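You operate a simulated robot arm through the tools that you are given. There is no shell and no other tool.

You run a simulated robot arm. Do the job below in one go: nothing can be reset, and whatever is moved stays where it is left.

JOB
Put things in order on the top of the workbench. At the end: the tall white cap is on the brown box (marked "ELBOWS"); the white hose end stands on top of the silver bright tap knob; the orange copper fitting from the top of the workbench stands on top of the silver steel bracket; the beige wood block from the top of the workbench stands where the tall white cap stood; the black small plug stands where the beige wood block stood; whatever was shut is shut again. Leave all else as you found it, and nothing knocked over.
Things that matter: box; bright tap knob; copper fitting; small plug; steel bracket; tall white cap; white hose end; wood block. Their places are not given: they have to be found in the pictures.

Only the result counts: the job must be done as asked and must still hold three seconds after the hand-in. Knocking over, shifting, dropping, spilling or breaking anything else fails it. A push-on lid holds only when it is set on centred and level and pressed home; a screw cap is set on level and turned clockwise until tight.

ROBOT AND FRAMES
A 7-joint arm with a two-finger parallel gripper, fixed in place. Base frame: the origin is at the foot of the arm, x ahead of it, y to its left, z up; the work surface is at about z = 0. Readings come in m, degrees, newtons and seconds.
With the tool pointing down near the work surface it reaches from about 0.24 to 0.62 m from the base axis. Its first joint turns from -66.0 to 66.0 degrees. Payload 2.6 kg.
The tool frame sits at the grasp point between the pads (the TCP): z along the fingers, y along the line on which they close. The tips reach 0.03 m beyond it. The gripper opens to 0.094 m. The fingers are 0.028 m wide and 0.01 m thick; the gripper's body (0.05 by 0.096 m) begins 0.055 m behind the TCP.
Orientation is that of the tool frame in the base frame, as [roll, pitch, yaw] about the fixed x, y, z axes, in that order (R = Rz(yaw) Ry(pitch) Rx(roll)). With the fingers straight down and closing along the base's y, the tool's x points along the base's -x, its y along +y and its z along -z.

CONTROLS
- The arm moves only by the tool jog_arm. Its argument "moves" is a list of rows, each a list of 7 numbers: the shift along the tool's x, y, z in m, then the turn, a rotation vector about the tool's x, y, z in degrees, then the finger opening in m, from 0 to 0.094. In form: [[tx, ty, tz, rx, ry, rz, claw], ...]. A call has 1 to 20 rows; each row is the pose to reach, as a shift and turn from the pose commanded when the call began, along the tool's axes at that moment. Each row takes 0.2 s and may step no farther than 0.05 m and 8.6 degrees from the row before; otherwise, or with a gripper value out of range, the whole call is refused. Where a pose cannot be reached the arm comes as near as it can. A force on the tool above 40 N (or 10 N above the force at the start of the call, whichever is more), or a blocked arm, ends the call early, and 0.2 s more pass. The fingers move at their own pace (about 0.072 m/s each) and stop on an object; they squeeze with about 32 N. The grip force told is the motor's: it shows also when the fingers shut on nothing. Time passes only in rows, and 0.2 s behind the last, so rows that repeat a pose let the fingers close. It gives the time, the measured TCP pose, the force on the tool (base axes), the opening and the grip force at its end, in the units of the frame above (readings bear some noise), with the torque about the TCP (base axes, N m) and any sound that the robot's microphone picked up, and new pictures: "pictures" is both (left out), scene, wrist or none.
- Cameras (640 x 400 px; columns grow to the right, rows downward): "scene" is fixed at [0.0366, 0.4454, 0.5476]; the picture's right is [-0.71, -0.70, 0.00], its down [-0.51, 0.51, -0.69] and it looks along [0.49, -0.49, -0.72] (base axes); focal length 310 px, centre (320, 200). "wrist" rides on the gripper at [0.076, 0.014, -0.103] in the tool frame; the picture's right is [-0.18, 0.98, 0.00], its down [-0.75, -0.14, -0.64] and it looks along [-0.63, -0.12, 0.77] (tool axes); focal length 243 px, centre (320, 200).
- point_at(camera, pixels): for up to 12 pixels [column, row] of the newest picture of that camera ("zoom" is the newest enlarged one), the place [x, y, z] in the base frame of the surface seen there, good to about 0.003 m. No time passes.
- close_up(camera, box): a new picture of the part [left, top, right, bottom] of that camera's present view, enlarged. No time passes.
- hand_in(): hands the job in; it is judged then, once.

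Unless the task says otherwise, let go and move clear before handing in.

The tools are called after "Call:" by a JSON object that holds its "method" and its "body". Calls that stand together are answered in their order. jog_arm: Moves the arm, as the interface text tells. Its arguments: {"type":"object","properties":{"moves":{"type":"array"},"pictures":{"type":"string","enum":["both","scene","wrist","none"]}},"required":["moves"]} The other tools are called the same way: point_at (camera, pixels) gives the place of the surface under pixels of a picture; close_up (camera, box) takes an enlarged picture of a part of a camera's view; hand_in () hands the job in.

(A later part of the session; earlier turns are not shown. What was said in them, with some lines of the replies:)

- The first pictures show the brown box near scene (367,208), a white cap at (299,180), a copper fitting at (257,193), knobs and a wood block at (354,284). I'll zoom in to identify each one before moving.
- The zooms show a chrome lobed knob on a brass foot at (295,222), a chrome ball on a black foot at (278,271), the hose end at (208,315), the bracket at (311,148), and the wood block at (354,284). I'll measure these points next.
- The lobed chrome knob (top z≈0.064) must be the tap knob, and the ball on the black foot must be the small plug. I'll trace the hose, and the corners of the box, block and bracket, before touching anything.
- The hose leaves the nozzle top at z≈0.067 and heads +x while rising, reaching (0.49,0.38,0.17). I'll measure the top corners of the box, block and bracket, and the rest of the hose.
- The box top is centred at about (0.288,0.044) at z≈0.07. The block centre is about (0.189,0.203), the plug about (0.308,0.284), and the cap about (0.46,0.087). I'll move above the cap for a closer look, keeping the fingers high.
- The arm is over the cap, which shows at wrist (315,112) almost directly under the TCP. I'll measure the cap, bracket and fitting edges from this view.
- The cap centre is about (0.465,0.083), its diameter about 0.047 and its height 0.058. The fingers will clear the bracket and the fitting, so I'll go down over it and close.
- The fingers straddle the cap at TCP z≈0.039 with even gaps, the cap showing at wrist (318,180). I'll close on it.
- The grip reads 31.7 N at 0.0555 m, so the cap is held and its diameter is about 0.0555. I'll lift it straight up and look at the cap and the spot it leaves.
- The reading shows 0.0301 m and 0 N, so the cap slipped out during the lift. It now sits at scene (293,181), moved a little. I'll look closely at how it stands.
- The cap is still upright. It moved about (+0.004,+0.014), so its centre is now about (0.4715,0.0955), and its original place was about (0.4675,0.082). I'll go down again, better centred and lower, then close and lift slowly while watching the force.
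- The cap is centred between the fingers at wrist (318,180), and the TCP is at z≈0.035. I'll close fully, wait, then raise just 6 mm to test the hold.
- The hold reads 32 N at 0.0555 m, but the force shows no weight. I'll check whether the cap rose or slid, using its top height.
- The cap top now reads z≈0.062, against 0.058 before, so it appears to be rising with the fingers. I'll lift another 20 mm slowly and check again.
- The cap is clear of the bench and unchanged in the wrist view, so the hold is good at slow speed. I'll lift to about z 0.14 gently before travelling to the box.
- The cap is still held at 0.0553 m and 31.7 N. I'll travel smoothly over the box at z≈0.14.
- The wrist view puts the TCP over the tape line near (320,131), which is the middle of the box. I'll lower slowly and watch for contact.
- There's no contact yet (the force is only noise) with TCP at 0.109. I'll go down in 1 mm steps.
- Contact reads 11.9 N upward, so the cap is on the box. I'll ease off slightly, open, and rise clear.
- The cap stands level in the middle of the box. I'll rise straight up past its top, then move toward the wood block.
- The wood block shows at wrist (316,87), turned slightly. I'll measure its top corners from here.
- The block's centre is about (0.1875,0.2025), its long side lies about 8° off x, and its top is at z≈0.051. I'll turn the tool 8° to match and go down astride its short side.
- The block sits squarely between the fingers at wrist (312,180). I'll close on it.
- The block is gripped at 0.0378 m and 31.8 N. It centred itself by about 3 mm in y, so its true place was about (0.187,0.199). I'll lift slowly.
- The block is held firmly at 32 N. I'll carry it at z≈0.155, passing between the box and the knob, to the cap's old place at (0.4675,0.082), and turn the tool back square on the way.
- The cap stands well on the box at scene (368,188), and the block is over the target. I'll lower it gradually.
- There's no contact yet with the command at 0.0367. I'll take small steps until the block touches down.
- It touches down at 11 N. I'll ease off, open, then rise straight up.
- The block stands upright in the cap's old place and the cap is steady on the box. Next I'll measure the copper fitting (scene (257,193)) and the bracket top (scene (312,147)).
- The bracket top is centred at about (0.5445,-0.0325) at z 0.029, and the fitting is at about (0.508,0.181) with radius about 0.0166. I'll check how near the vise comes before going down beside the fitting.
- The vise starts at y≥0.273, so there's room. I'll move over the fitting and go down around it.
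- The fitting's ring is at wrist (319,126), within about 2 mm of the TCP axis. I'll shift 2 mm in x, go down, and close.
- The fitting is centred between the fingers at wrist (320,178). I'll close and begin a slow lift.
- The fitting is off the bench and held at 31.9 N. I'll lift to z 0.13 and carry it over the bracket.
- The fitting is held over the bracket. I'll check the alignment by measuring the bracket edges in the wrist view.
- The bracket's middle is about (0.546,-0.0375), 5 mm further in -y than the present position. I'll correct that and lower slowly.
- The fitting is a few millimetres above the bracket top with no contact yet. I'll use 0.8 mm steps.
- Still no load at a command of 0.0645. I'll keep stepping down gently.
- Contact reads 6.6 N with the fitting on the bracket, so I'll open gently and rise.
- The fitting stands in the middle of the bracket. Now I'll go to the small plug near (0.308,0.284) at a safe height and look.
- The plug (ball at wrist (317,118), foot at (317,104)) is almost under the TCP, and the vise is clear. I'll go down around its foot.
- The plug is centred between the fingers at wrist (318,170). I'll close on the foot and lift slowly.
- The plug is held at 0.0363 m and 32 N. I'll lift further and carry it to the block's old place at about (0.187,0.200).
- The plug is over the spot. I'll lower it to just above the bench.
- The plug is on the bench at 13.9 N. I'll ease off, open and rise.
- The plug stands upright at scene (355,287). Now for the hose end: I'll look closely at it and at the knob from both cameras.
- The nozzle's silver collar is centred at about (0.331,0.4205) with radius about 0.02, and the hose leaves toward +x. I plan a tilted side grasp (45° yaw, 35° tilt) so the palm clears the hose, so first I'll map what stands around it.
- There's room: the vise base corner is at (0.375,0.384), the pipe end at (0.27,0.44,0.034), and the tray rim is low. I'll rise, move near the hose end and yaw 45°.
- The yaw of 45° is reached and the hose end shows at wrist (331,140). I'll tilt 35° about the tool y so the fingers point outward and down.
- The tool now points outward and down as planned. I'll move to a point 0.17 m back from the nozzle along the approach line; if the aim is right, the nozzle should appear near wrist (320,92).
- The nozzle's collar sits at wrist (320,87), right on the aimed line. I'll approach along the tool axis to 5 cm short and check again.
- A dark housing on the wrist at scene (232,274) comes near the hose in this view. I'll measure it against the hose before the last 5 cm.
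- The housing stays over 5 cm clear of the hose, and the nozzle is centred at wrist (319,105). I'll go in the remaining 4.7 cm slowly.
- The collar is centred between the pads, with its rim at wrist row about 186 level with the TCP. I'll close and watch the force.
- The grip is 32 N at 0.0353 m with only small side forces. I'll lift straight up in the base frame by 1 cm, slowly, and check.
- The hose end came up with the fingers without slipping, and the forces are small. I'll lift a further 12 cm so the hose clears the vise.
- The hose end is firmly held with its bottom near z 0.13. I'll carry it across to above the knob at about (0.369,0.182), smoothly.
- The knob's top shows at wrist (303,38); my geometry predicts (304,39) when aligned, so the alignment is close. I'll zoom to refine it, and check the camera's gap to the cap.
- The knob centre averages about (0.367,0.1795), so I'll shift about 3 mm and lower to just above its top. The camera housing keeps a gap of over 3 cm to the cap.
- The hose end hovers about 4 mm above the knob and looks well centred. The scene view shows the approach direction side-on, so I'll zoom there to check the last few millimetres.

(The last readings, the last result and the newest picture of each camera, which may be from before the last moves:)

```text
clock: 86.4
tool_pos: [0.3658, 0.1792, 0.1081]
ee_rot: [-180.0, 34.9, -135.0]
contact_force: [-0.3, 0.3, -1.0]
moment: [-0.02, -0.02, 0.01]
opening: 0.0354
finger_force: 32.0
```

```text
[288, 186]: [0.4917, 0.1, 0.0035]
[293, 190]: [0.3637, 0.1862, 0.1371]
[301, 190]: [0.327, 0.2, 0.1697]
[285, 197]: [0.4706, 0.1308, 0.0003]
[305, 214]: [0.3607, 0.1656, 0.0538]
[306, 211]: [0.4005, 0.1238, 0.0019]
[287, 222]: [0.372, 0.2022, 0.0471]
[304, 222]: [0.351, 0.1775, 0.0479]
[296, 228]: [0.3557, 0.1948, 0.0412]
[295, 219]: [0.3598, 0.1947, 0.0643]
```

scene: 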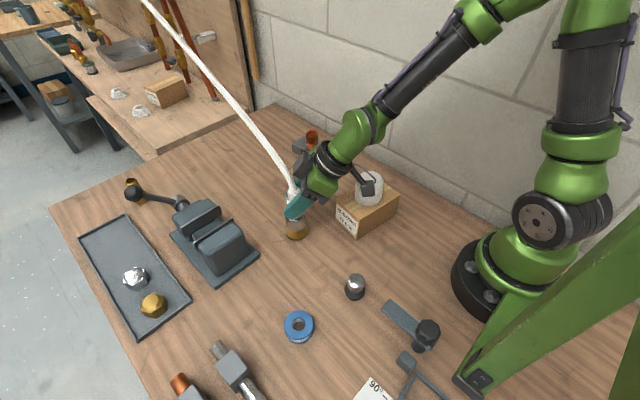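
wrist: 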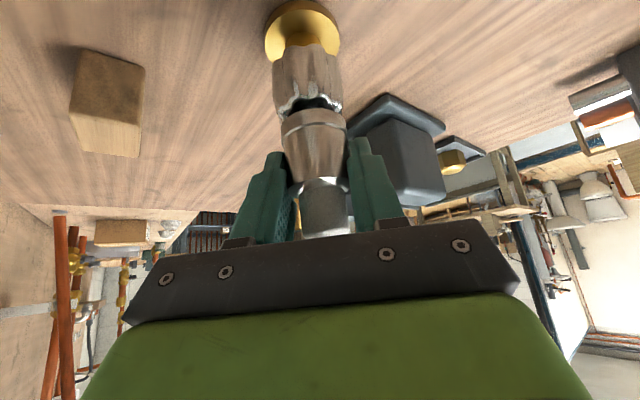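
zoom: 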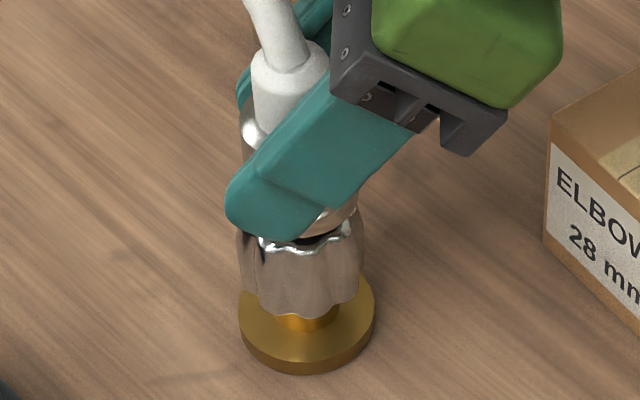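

Both views agree to within about 2 mm. I'll lower in 1 mm steps until contact.

Call:
{"method": "jog_arm", "body": {"moves": [[0.0006, 0, 0.0008, 0, 0, 0, 0.0], [0.0011, 0, 0.0016, 0, 0, 0, 0.0], [0.0017, 0, 0.0025, 0, 0, 0, 0.0]], "pictures": "none"}}

```text
clock: 87.2
tool_pos: [0.3654, 0.177, 0.1053]
ee_rot: [179.9, 35.0, -135.0]
contact_force: [0.1, 0.5, -1.0]
moment: [0.01, 0.03, -0.01]
opening: 0.0353
finger_force: 32.1
```

Call:
{"method": "jog_arm", "body": {"moves": [[0.0005, 0, 0.0007, 0, 0, 0, 0.0], [0.0009, 0, 0.0013, 0, 0, 0, 0.0]], "pictures": "none"}}

```text
clock: 87.8
tool_pos: [0.366, 0.1774, 0.1048]
ee_rot: [179.9, 35.0, -135.0]
contact_force: [0.1, -0.3, -0.8]
moment: [-0.02, 0.01, -0.04]
opening: 0.0355
finger_force: 32.2
```

There's still no load at a command of z≈0.1036. I'll continue in half-millimetre steps.

Call:
{"method": "jog_arm", "body": {"moves": [[0.0003, 0, 0.0004, 0, 0, 0, 0.0], [0.0006, 0, 0.0008, 0, 0, 0, 0.0]], "pictures": "both"}}

Call:
{"method": "close_up", "body": {"camera": "wrist", "box": [270, 60, 370, 140]}}

Call:
{"method": "close_up", "body": {"camera": "scene", "box": [275, 180, 323, 245]}}

```text
clock: 88.4
tool_pos: [0.3654, 0.1769, 0.1038]
ee_rot: [180.0, 35.1, -134.9]
contact_force: [-1.9, -0.9, 4.9]
moment: [0.06, 0.15, 0.01]
opening: 0.0354
finger_force: 32.3
```

scene: 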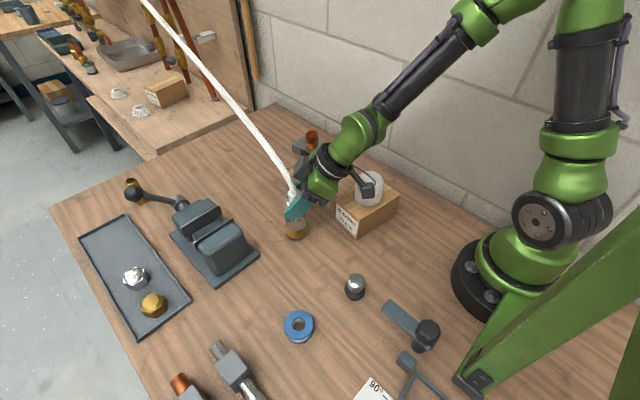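
wrist: 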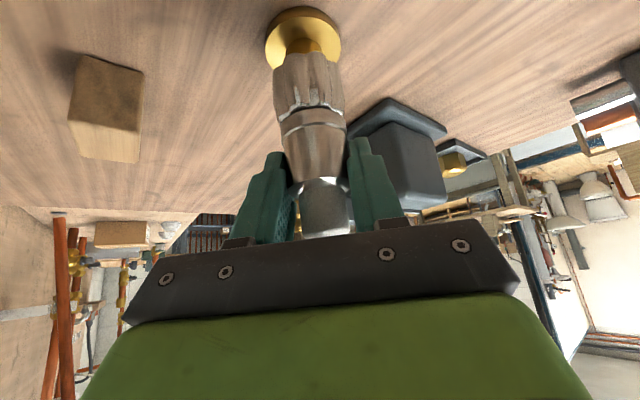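

```text
5.00 times, centred on (320, 100) of wrist
```

zoom: 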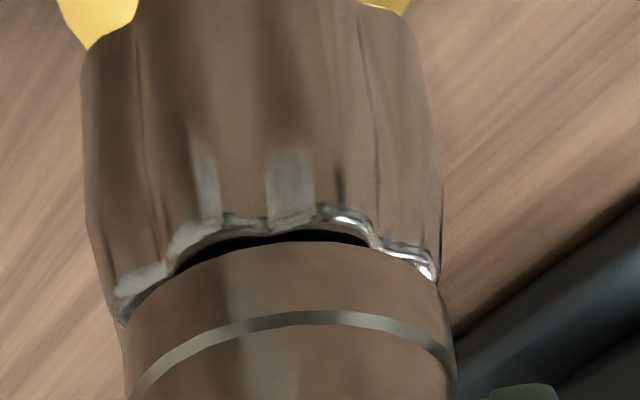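

```text
6.15 times, centred on (299, 212) of scene
```

zoom: 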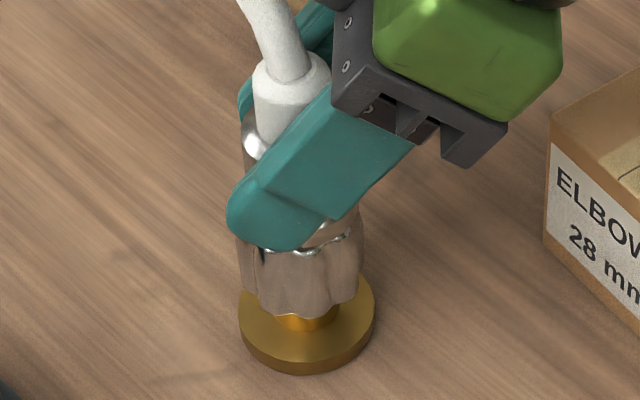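

First contact reads 4.9 N, with the moment suggesting the edge touches on the +y side, so the nozzle is a degree or so off level. I'll press about 0.7 mm more to seat it flat.

Call:
{"method": "jog_arm", "body": {"moves": [[0.0002, 0, 0.0003, 0, 0, 0, 0.0], [0.0004, 0, 0.0006, 0, 0, 0, 0.0]], "pictures": "none"}}

```text
clock: 89.0
tool_pos: [0.3656, 0.1771, 0.1023]
ee_rot: [-179.9, 35.1, -134.9]
contact_force: [-7.1, -1.1, 18.5]
moment: [0.13, 0.44, 0.1]
opening: 0.035
finger_force: 31.5
```

Now at 18.5 N, the contact centre has moved closer to the middle, so it's seating. I'll ease off half a millimetre and open slowly.

Call:
{"method": "jog_arm", "body": {"moves": [[-0.0003, 0, -0.0004, 0, 0, 0, 0.0], [-0.0003, 0, -0.0004, 0, 0, 0, 0.034], [-0.0003, 0, -0.0004, 0, 0, 0, 0.038], [-0.0003, 0, -0.0004, 0, 0, 0, 0.042], [-0.0003, 0, -0.0004, 0, 0, 0, 0.046], [-0.0003, 0, -0.0004, 0, 0, 0, 0.046]]}}

Call:
{"method": "close_up", "body": {"camera": "wrist", "box": [250, 50, 400, 170]}}

Call:
{"method": "close_up", "body": {"camera": "scene", "box": [275, 170, 323, 245]}}

```text
clock: 90.4
tool_pos: [0.3653, 0.1778, 0.1025]
ee_rot: [179.9, 35.0, -135.0]
contact_force: [0.1, -0.6, -0.7]
moment: [0.01, -0.01, 0.0]
opening: 0.0459
finger_force: 0.1
```

scene: 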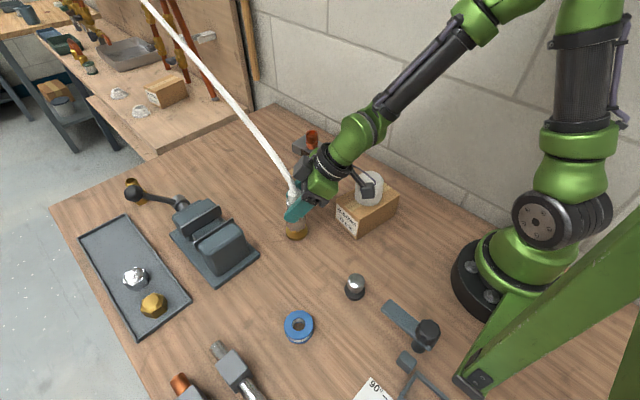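
wrist: 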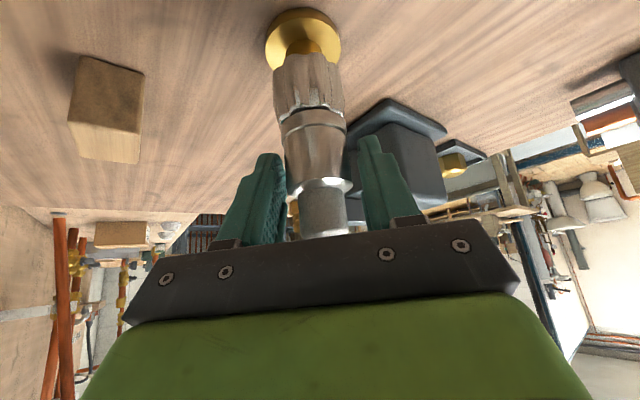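

```text
3.33 times, centred on (325, 110) of wrist
```

zoom: 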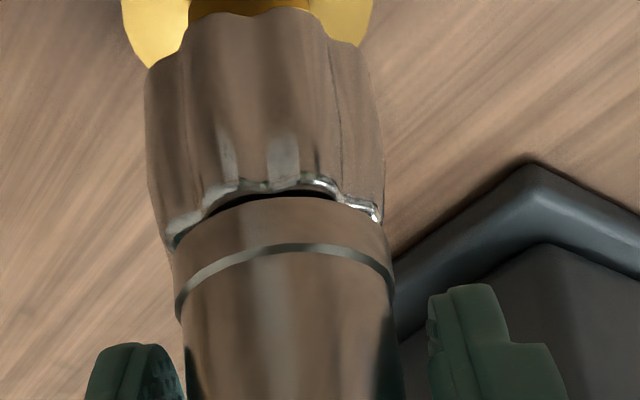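

```text
5.33 times, centred on (299, 208) of scene
```

zoom: 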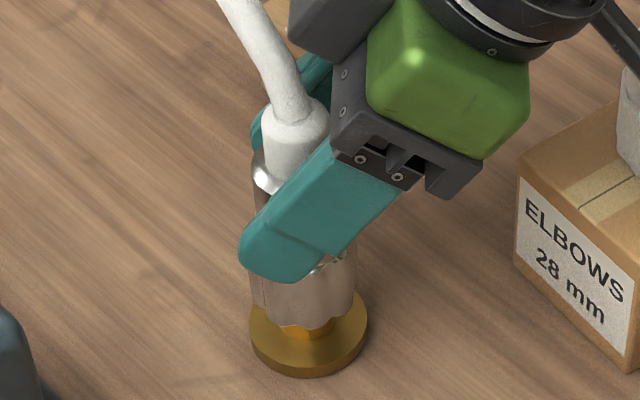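

The hose end stays put with the fingers open. I'll hold a second while opening a little wider, to see that it doesn't drift.

Call:
{"method": "jog_arm", "body": {"moves": [[0, 0, 0, 0, 0, 0, 0.05], [0, 0, 0, 0, 0, 0, 0.056], [0, 0, 0, 0, 0, 0, 0.06], [0, 0, 0, 0, 0, 0, 0.06], [0, 0, 0, 0, 0, 0, 0.06], [0, 0, 0, 0, 0, 0, 0.06]]}}

Call:
{"method": "close_up", "body": {"camera": "wrist", "box": [240, 50, 400, 250]}}

```text
clock: 91.8
tool_pos: [0.3654, 0.1782, 0.1018]
ee_rot: [-180.0, 35.0, -134.9]
contact_force: [-0.4, -0.3, -0.7]
moment: [0.0, -0.01, 0.0]
opening: 0.0599
finger_force: 0.1
```

scene: 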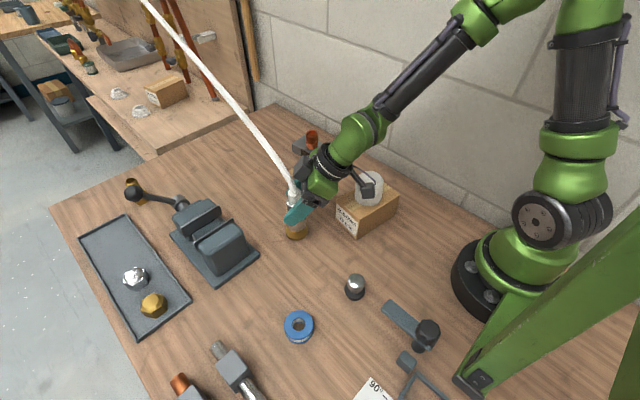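
wrist: 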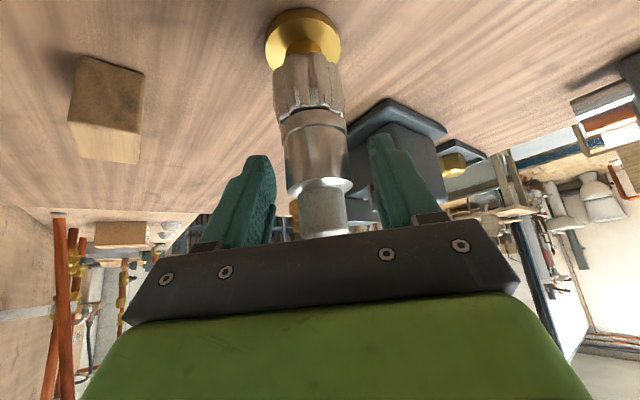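

```text
2.00 times, centred on (320, 150) of wrist
```

zoom: 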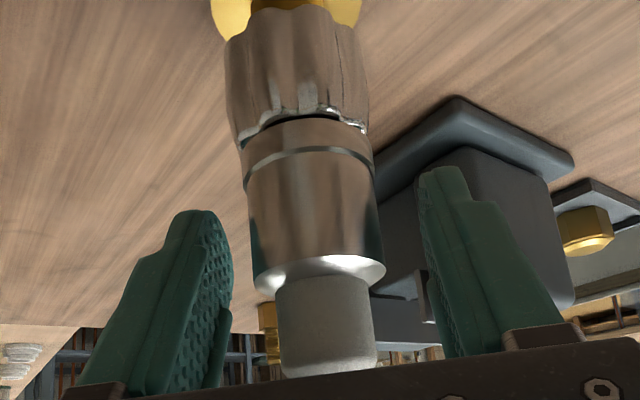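

It's steady. Before pulling back I'll check where the hose runs relative to the gripper housing.

Call:
{"method": "point_at", "body": {"camera": "scene", "pixels": [[291, 186], [289, 180], [285, 171], [279, 160], [272, 150], [263, 138], [250, 122], [235, 105], [215, 82], [190, 52], [160, 22], [145, 4]]}}

Call:
{"method": "point_at", "body": {"camera": "scene", "pixels": [[300, 165], [299, 172], [297, 160], [303, 150], [310, 148], [316, 160], [325, 180]]}}

Call:
{"method": "close_up", "body": {"camera": "scene", "box": [240, 100, 360, 250]}}

```text
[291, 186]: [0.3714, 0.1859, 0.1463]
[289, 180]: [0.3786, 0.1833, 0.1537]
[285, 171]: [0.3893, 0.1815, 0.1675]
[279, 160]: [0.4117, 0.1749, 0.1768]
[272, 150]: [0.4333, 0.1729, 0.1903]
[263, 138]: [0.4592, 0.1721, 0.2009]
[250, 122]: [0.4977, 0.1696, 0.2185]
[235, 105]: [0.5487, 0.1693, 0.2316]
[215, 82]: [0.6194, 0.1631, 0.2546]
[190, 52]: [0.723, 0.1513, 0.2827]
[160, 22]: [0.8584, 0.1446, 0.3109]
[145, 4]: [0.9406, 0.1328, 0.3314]
```

```text
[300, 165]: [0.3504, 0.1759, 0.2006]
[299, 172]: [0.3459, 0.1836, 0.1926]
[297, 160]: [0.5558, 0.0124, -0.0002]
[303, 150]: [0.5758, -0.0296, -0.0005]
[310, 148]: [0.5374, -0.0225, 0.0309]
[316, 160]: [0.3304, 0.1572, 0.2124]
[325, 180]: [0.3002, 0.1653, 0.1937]
```

```text
2.67 times, centred on (300, 175) of scene
```

zoom: 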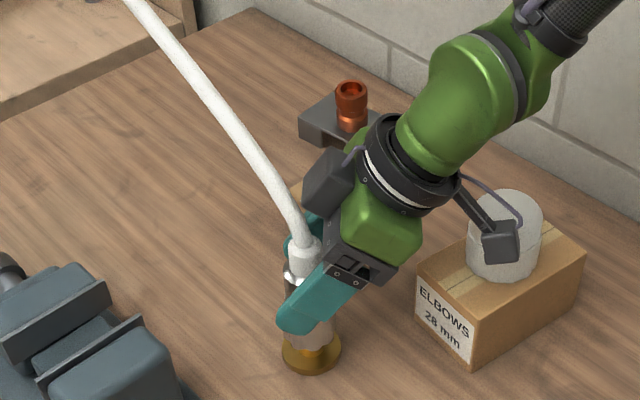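

The hose rises away toward +x, and pulling back along the tool axis moves everything away from it and from the cap. I'll retract slowly.

Call:
{"method": "jog_arm", "body": {"moves": [[0, 0, -0.005, 0, 0, 0, 0.06], [0, 0, -0.012, 0, 0, 0, 0.06], [0, 0, -0.02, 0, 0, 0, 0.06], [0, 0, -0.03, 0, 0, 0, 0.06], [0, 0, -0.042, 0, 0, 0, 0.06], [0, 0, -0.055, 0, 0, 0, 0.06], [0, 0, -0.07, 0, 0, 0, 0.06], [0, 0, -0.09, 0, 0, 0, 0.06], [0, 0, -0.11, 0, 0, 0, 0.06], [0, 0, -0.13, 0, 0, 0, 0.06]]}}

Call:
{"method": "close_up", "body": {"camera": "scene", "box": [240, 120, 420, 250]}}

Call:
{"method": "close_up", "body": {"camera": "scene", "box": [270, 170, 325, 245]}}

```text
clock: 94.0
tool_pos: [0.3119, 0.1247, 0.2084]
ee_rot: [179.9, 35.0, -135.0]
contact_force: [0.5, 0.2, -0.3]
moment: [0.01, 0.02, 0.0]
opening: 0.0601
finger_force: 0.0
out of reach, approached as far as the arm can: row 7
```

scene: 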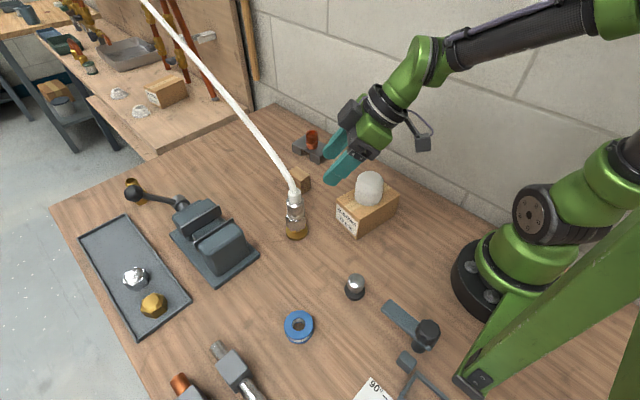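
wrist: 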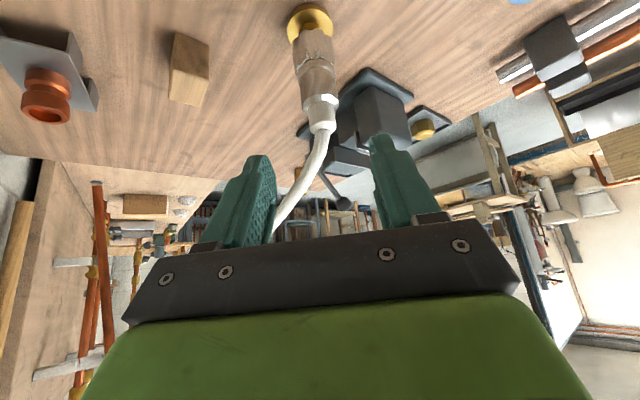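

```text
3.08 times, centred on (330, 185) of scene
```

zoom: 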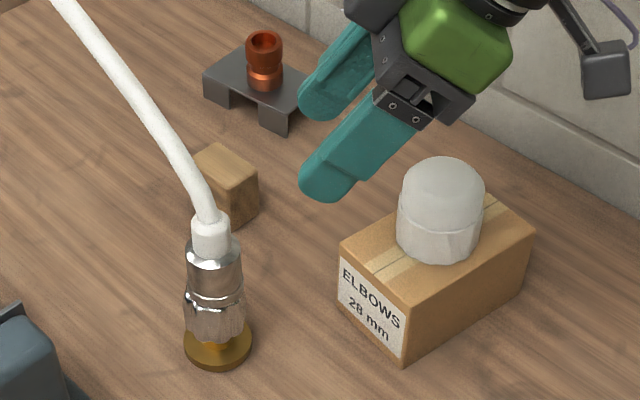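

```text
5.33 times, centred on (298, 208) of scene
```

zoom: 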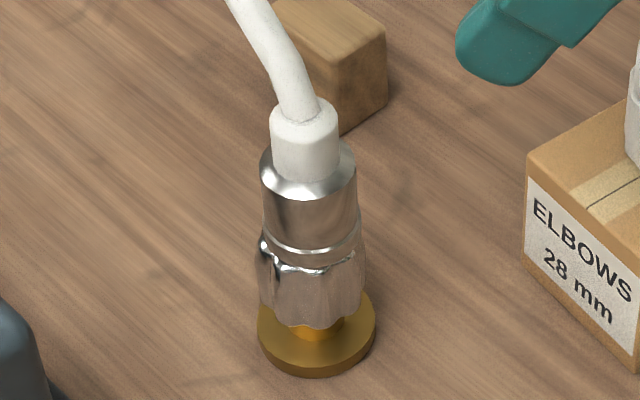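

The hose end stands upright on the knob and the gripper is clear. I'll move the arm a bit further away from the hose and make a final check of everything.

Call:
{"method": "jog_arm", "body": {"moves": [[0.001, -0.012, -0.011, 0, 0, 0, 0.06], [0.002, -0.024, -0.022, 0, 0, 0, 0.06], [0.003, -0.036, -0.033, 0, 0, 0, 0.06], [0.004, -0.048, -0.044, 0, 0, 0, 0.06], [0.005, -0.06, -0.055, 0, 0, 0, 0.06], [0.006, -0.0707, -0.0654, 0, 0, 0, 0.06], [0.006, -0.0707, -0.0654, 0, 0, 0, 0.06], [0.006, -0.0707, -0.0654, 0, 0, 0, 0.06]]}}

Call:
{"method": "close_up", "body": {"camera": "scene", "box": [240, 120, 420, 250]}}

Call:
{"method": "close_up", "body": {"camera": "scene", "box": [80, 170, 300, 330]}}

Call:
{"method": "close_up", "body": {"camera": "scene", "box": [150, 260, 450, 400]}}

Call:
{"method": "point_at", "body": {"camera": "scene", "pixels": [[355, 296], [355, 281], [303, 172], [307, 190], [313, 133], [313, 150], [295, 200], [294, 192], [369, 178], [368, 200]]}}

```text
clock: 95.8
tool_pos: [0.3327, 0.0443, 0.2594]
ee_rot: [-180.0, 35.0, -134.9]
contact_force: [-0.3, -0.3, 0.0]
moment: [-0.02, 0.0, -0.01]
opening: 0.0603
finger_force: 0.1
```

scene: 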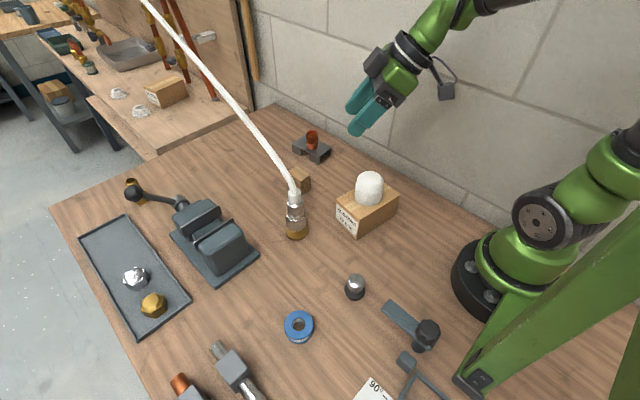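
wrist: 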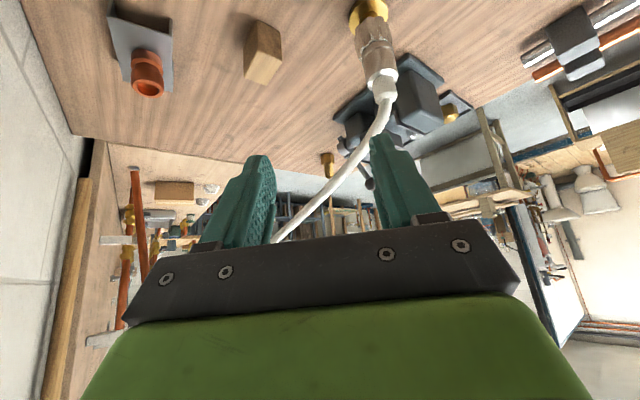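

```text
3.08 times, centred on (330, 185) of scene
```

zoom: 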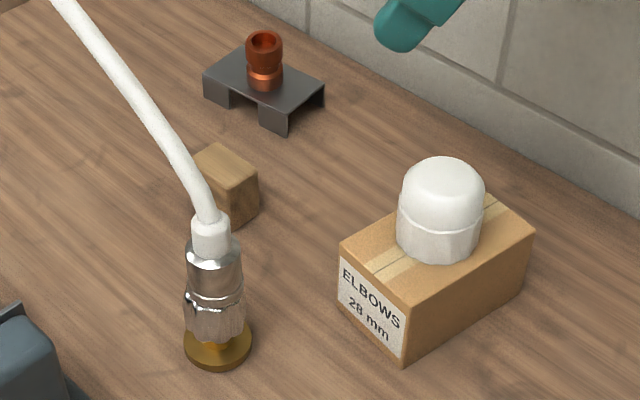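

```text
2.50 times, centred on (190, 250) of scene
```

zoom: 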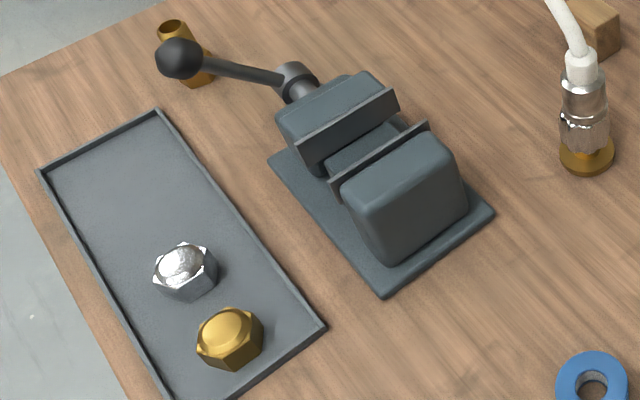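

```text
2.13 times, centred on (300, 330) of scene
```

zoom: 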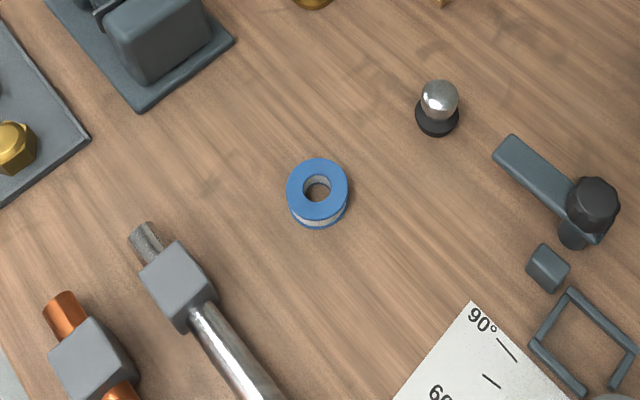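

```text
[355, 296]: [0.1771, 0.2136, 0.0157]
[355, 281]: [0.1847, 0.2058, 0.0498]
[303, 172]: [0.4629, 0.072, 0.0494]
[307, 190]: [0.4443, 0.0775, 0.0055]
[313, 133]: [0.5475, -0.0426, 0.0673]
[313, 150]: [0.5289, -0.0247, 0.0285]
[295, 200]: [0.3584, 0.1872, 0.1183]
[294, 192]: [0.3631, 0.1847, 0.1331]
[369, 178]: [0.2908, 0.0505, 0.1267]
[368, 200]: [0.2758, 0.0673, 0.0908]
```

The final views show every item placed and upright:
- **Cap:** on the box at scene (368,188).
- **Wood block:** in the cap's old place at (300,180).
- **Plug:** in the block's old place at (355,288).
- **Fitting:** on the bracket at (312,140).
- **Hose end:** on the knob at (295,205).

The rest of the bench looks unchanged, nothing was opened, and the arm is clear, so I'm handing in.

Call:
{"method": "hand_in", "body": {}}

```text
The job is handed in.
```

The job is handed in. In the last pictures everything was in place and upright, and the arm was clear.

| Item | Where it ended up |
|---|---|
| Tall white cap | In the middle of the "ELBOWS" box |
| White hose end | On top of the bright tap knob |
| Copper fitting | In the middle of the steel bracket |
| Wood block | Where the cap stood, within about 3 mm |
| Small plug | Where the block stood, within about 4 mm |

- **Cap slip:** the cap slipped out of the fingers on my first try and slid about 14 mm, but stayed upright. I set the block by the cap's original place, not where it slid to.
- **Plug and knob:** I took the chrome ball on the black foot to be the small plug, and the lobed chrome knob on the brass foot to be the tap knob. Nothing else on the bench fitted either name.
- **Everything else:** nothing was opened, so nothing needed shutting. The rest of the bench looks as it was at the start.
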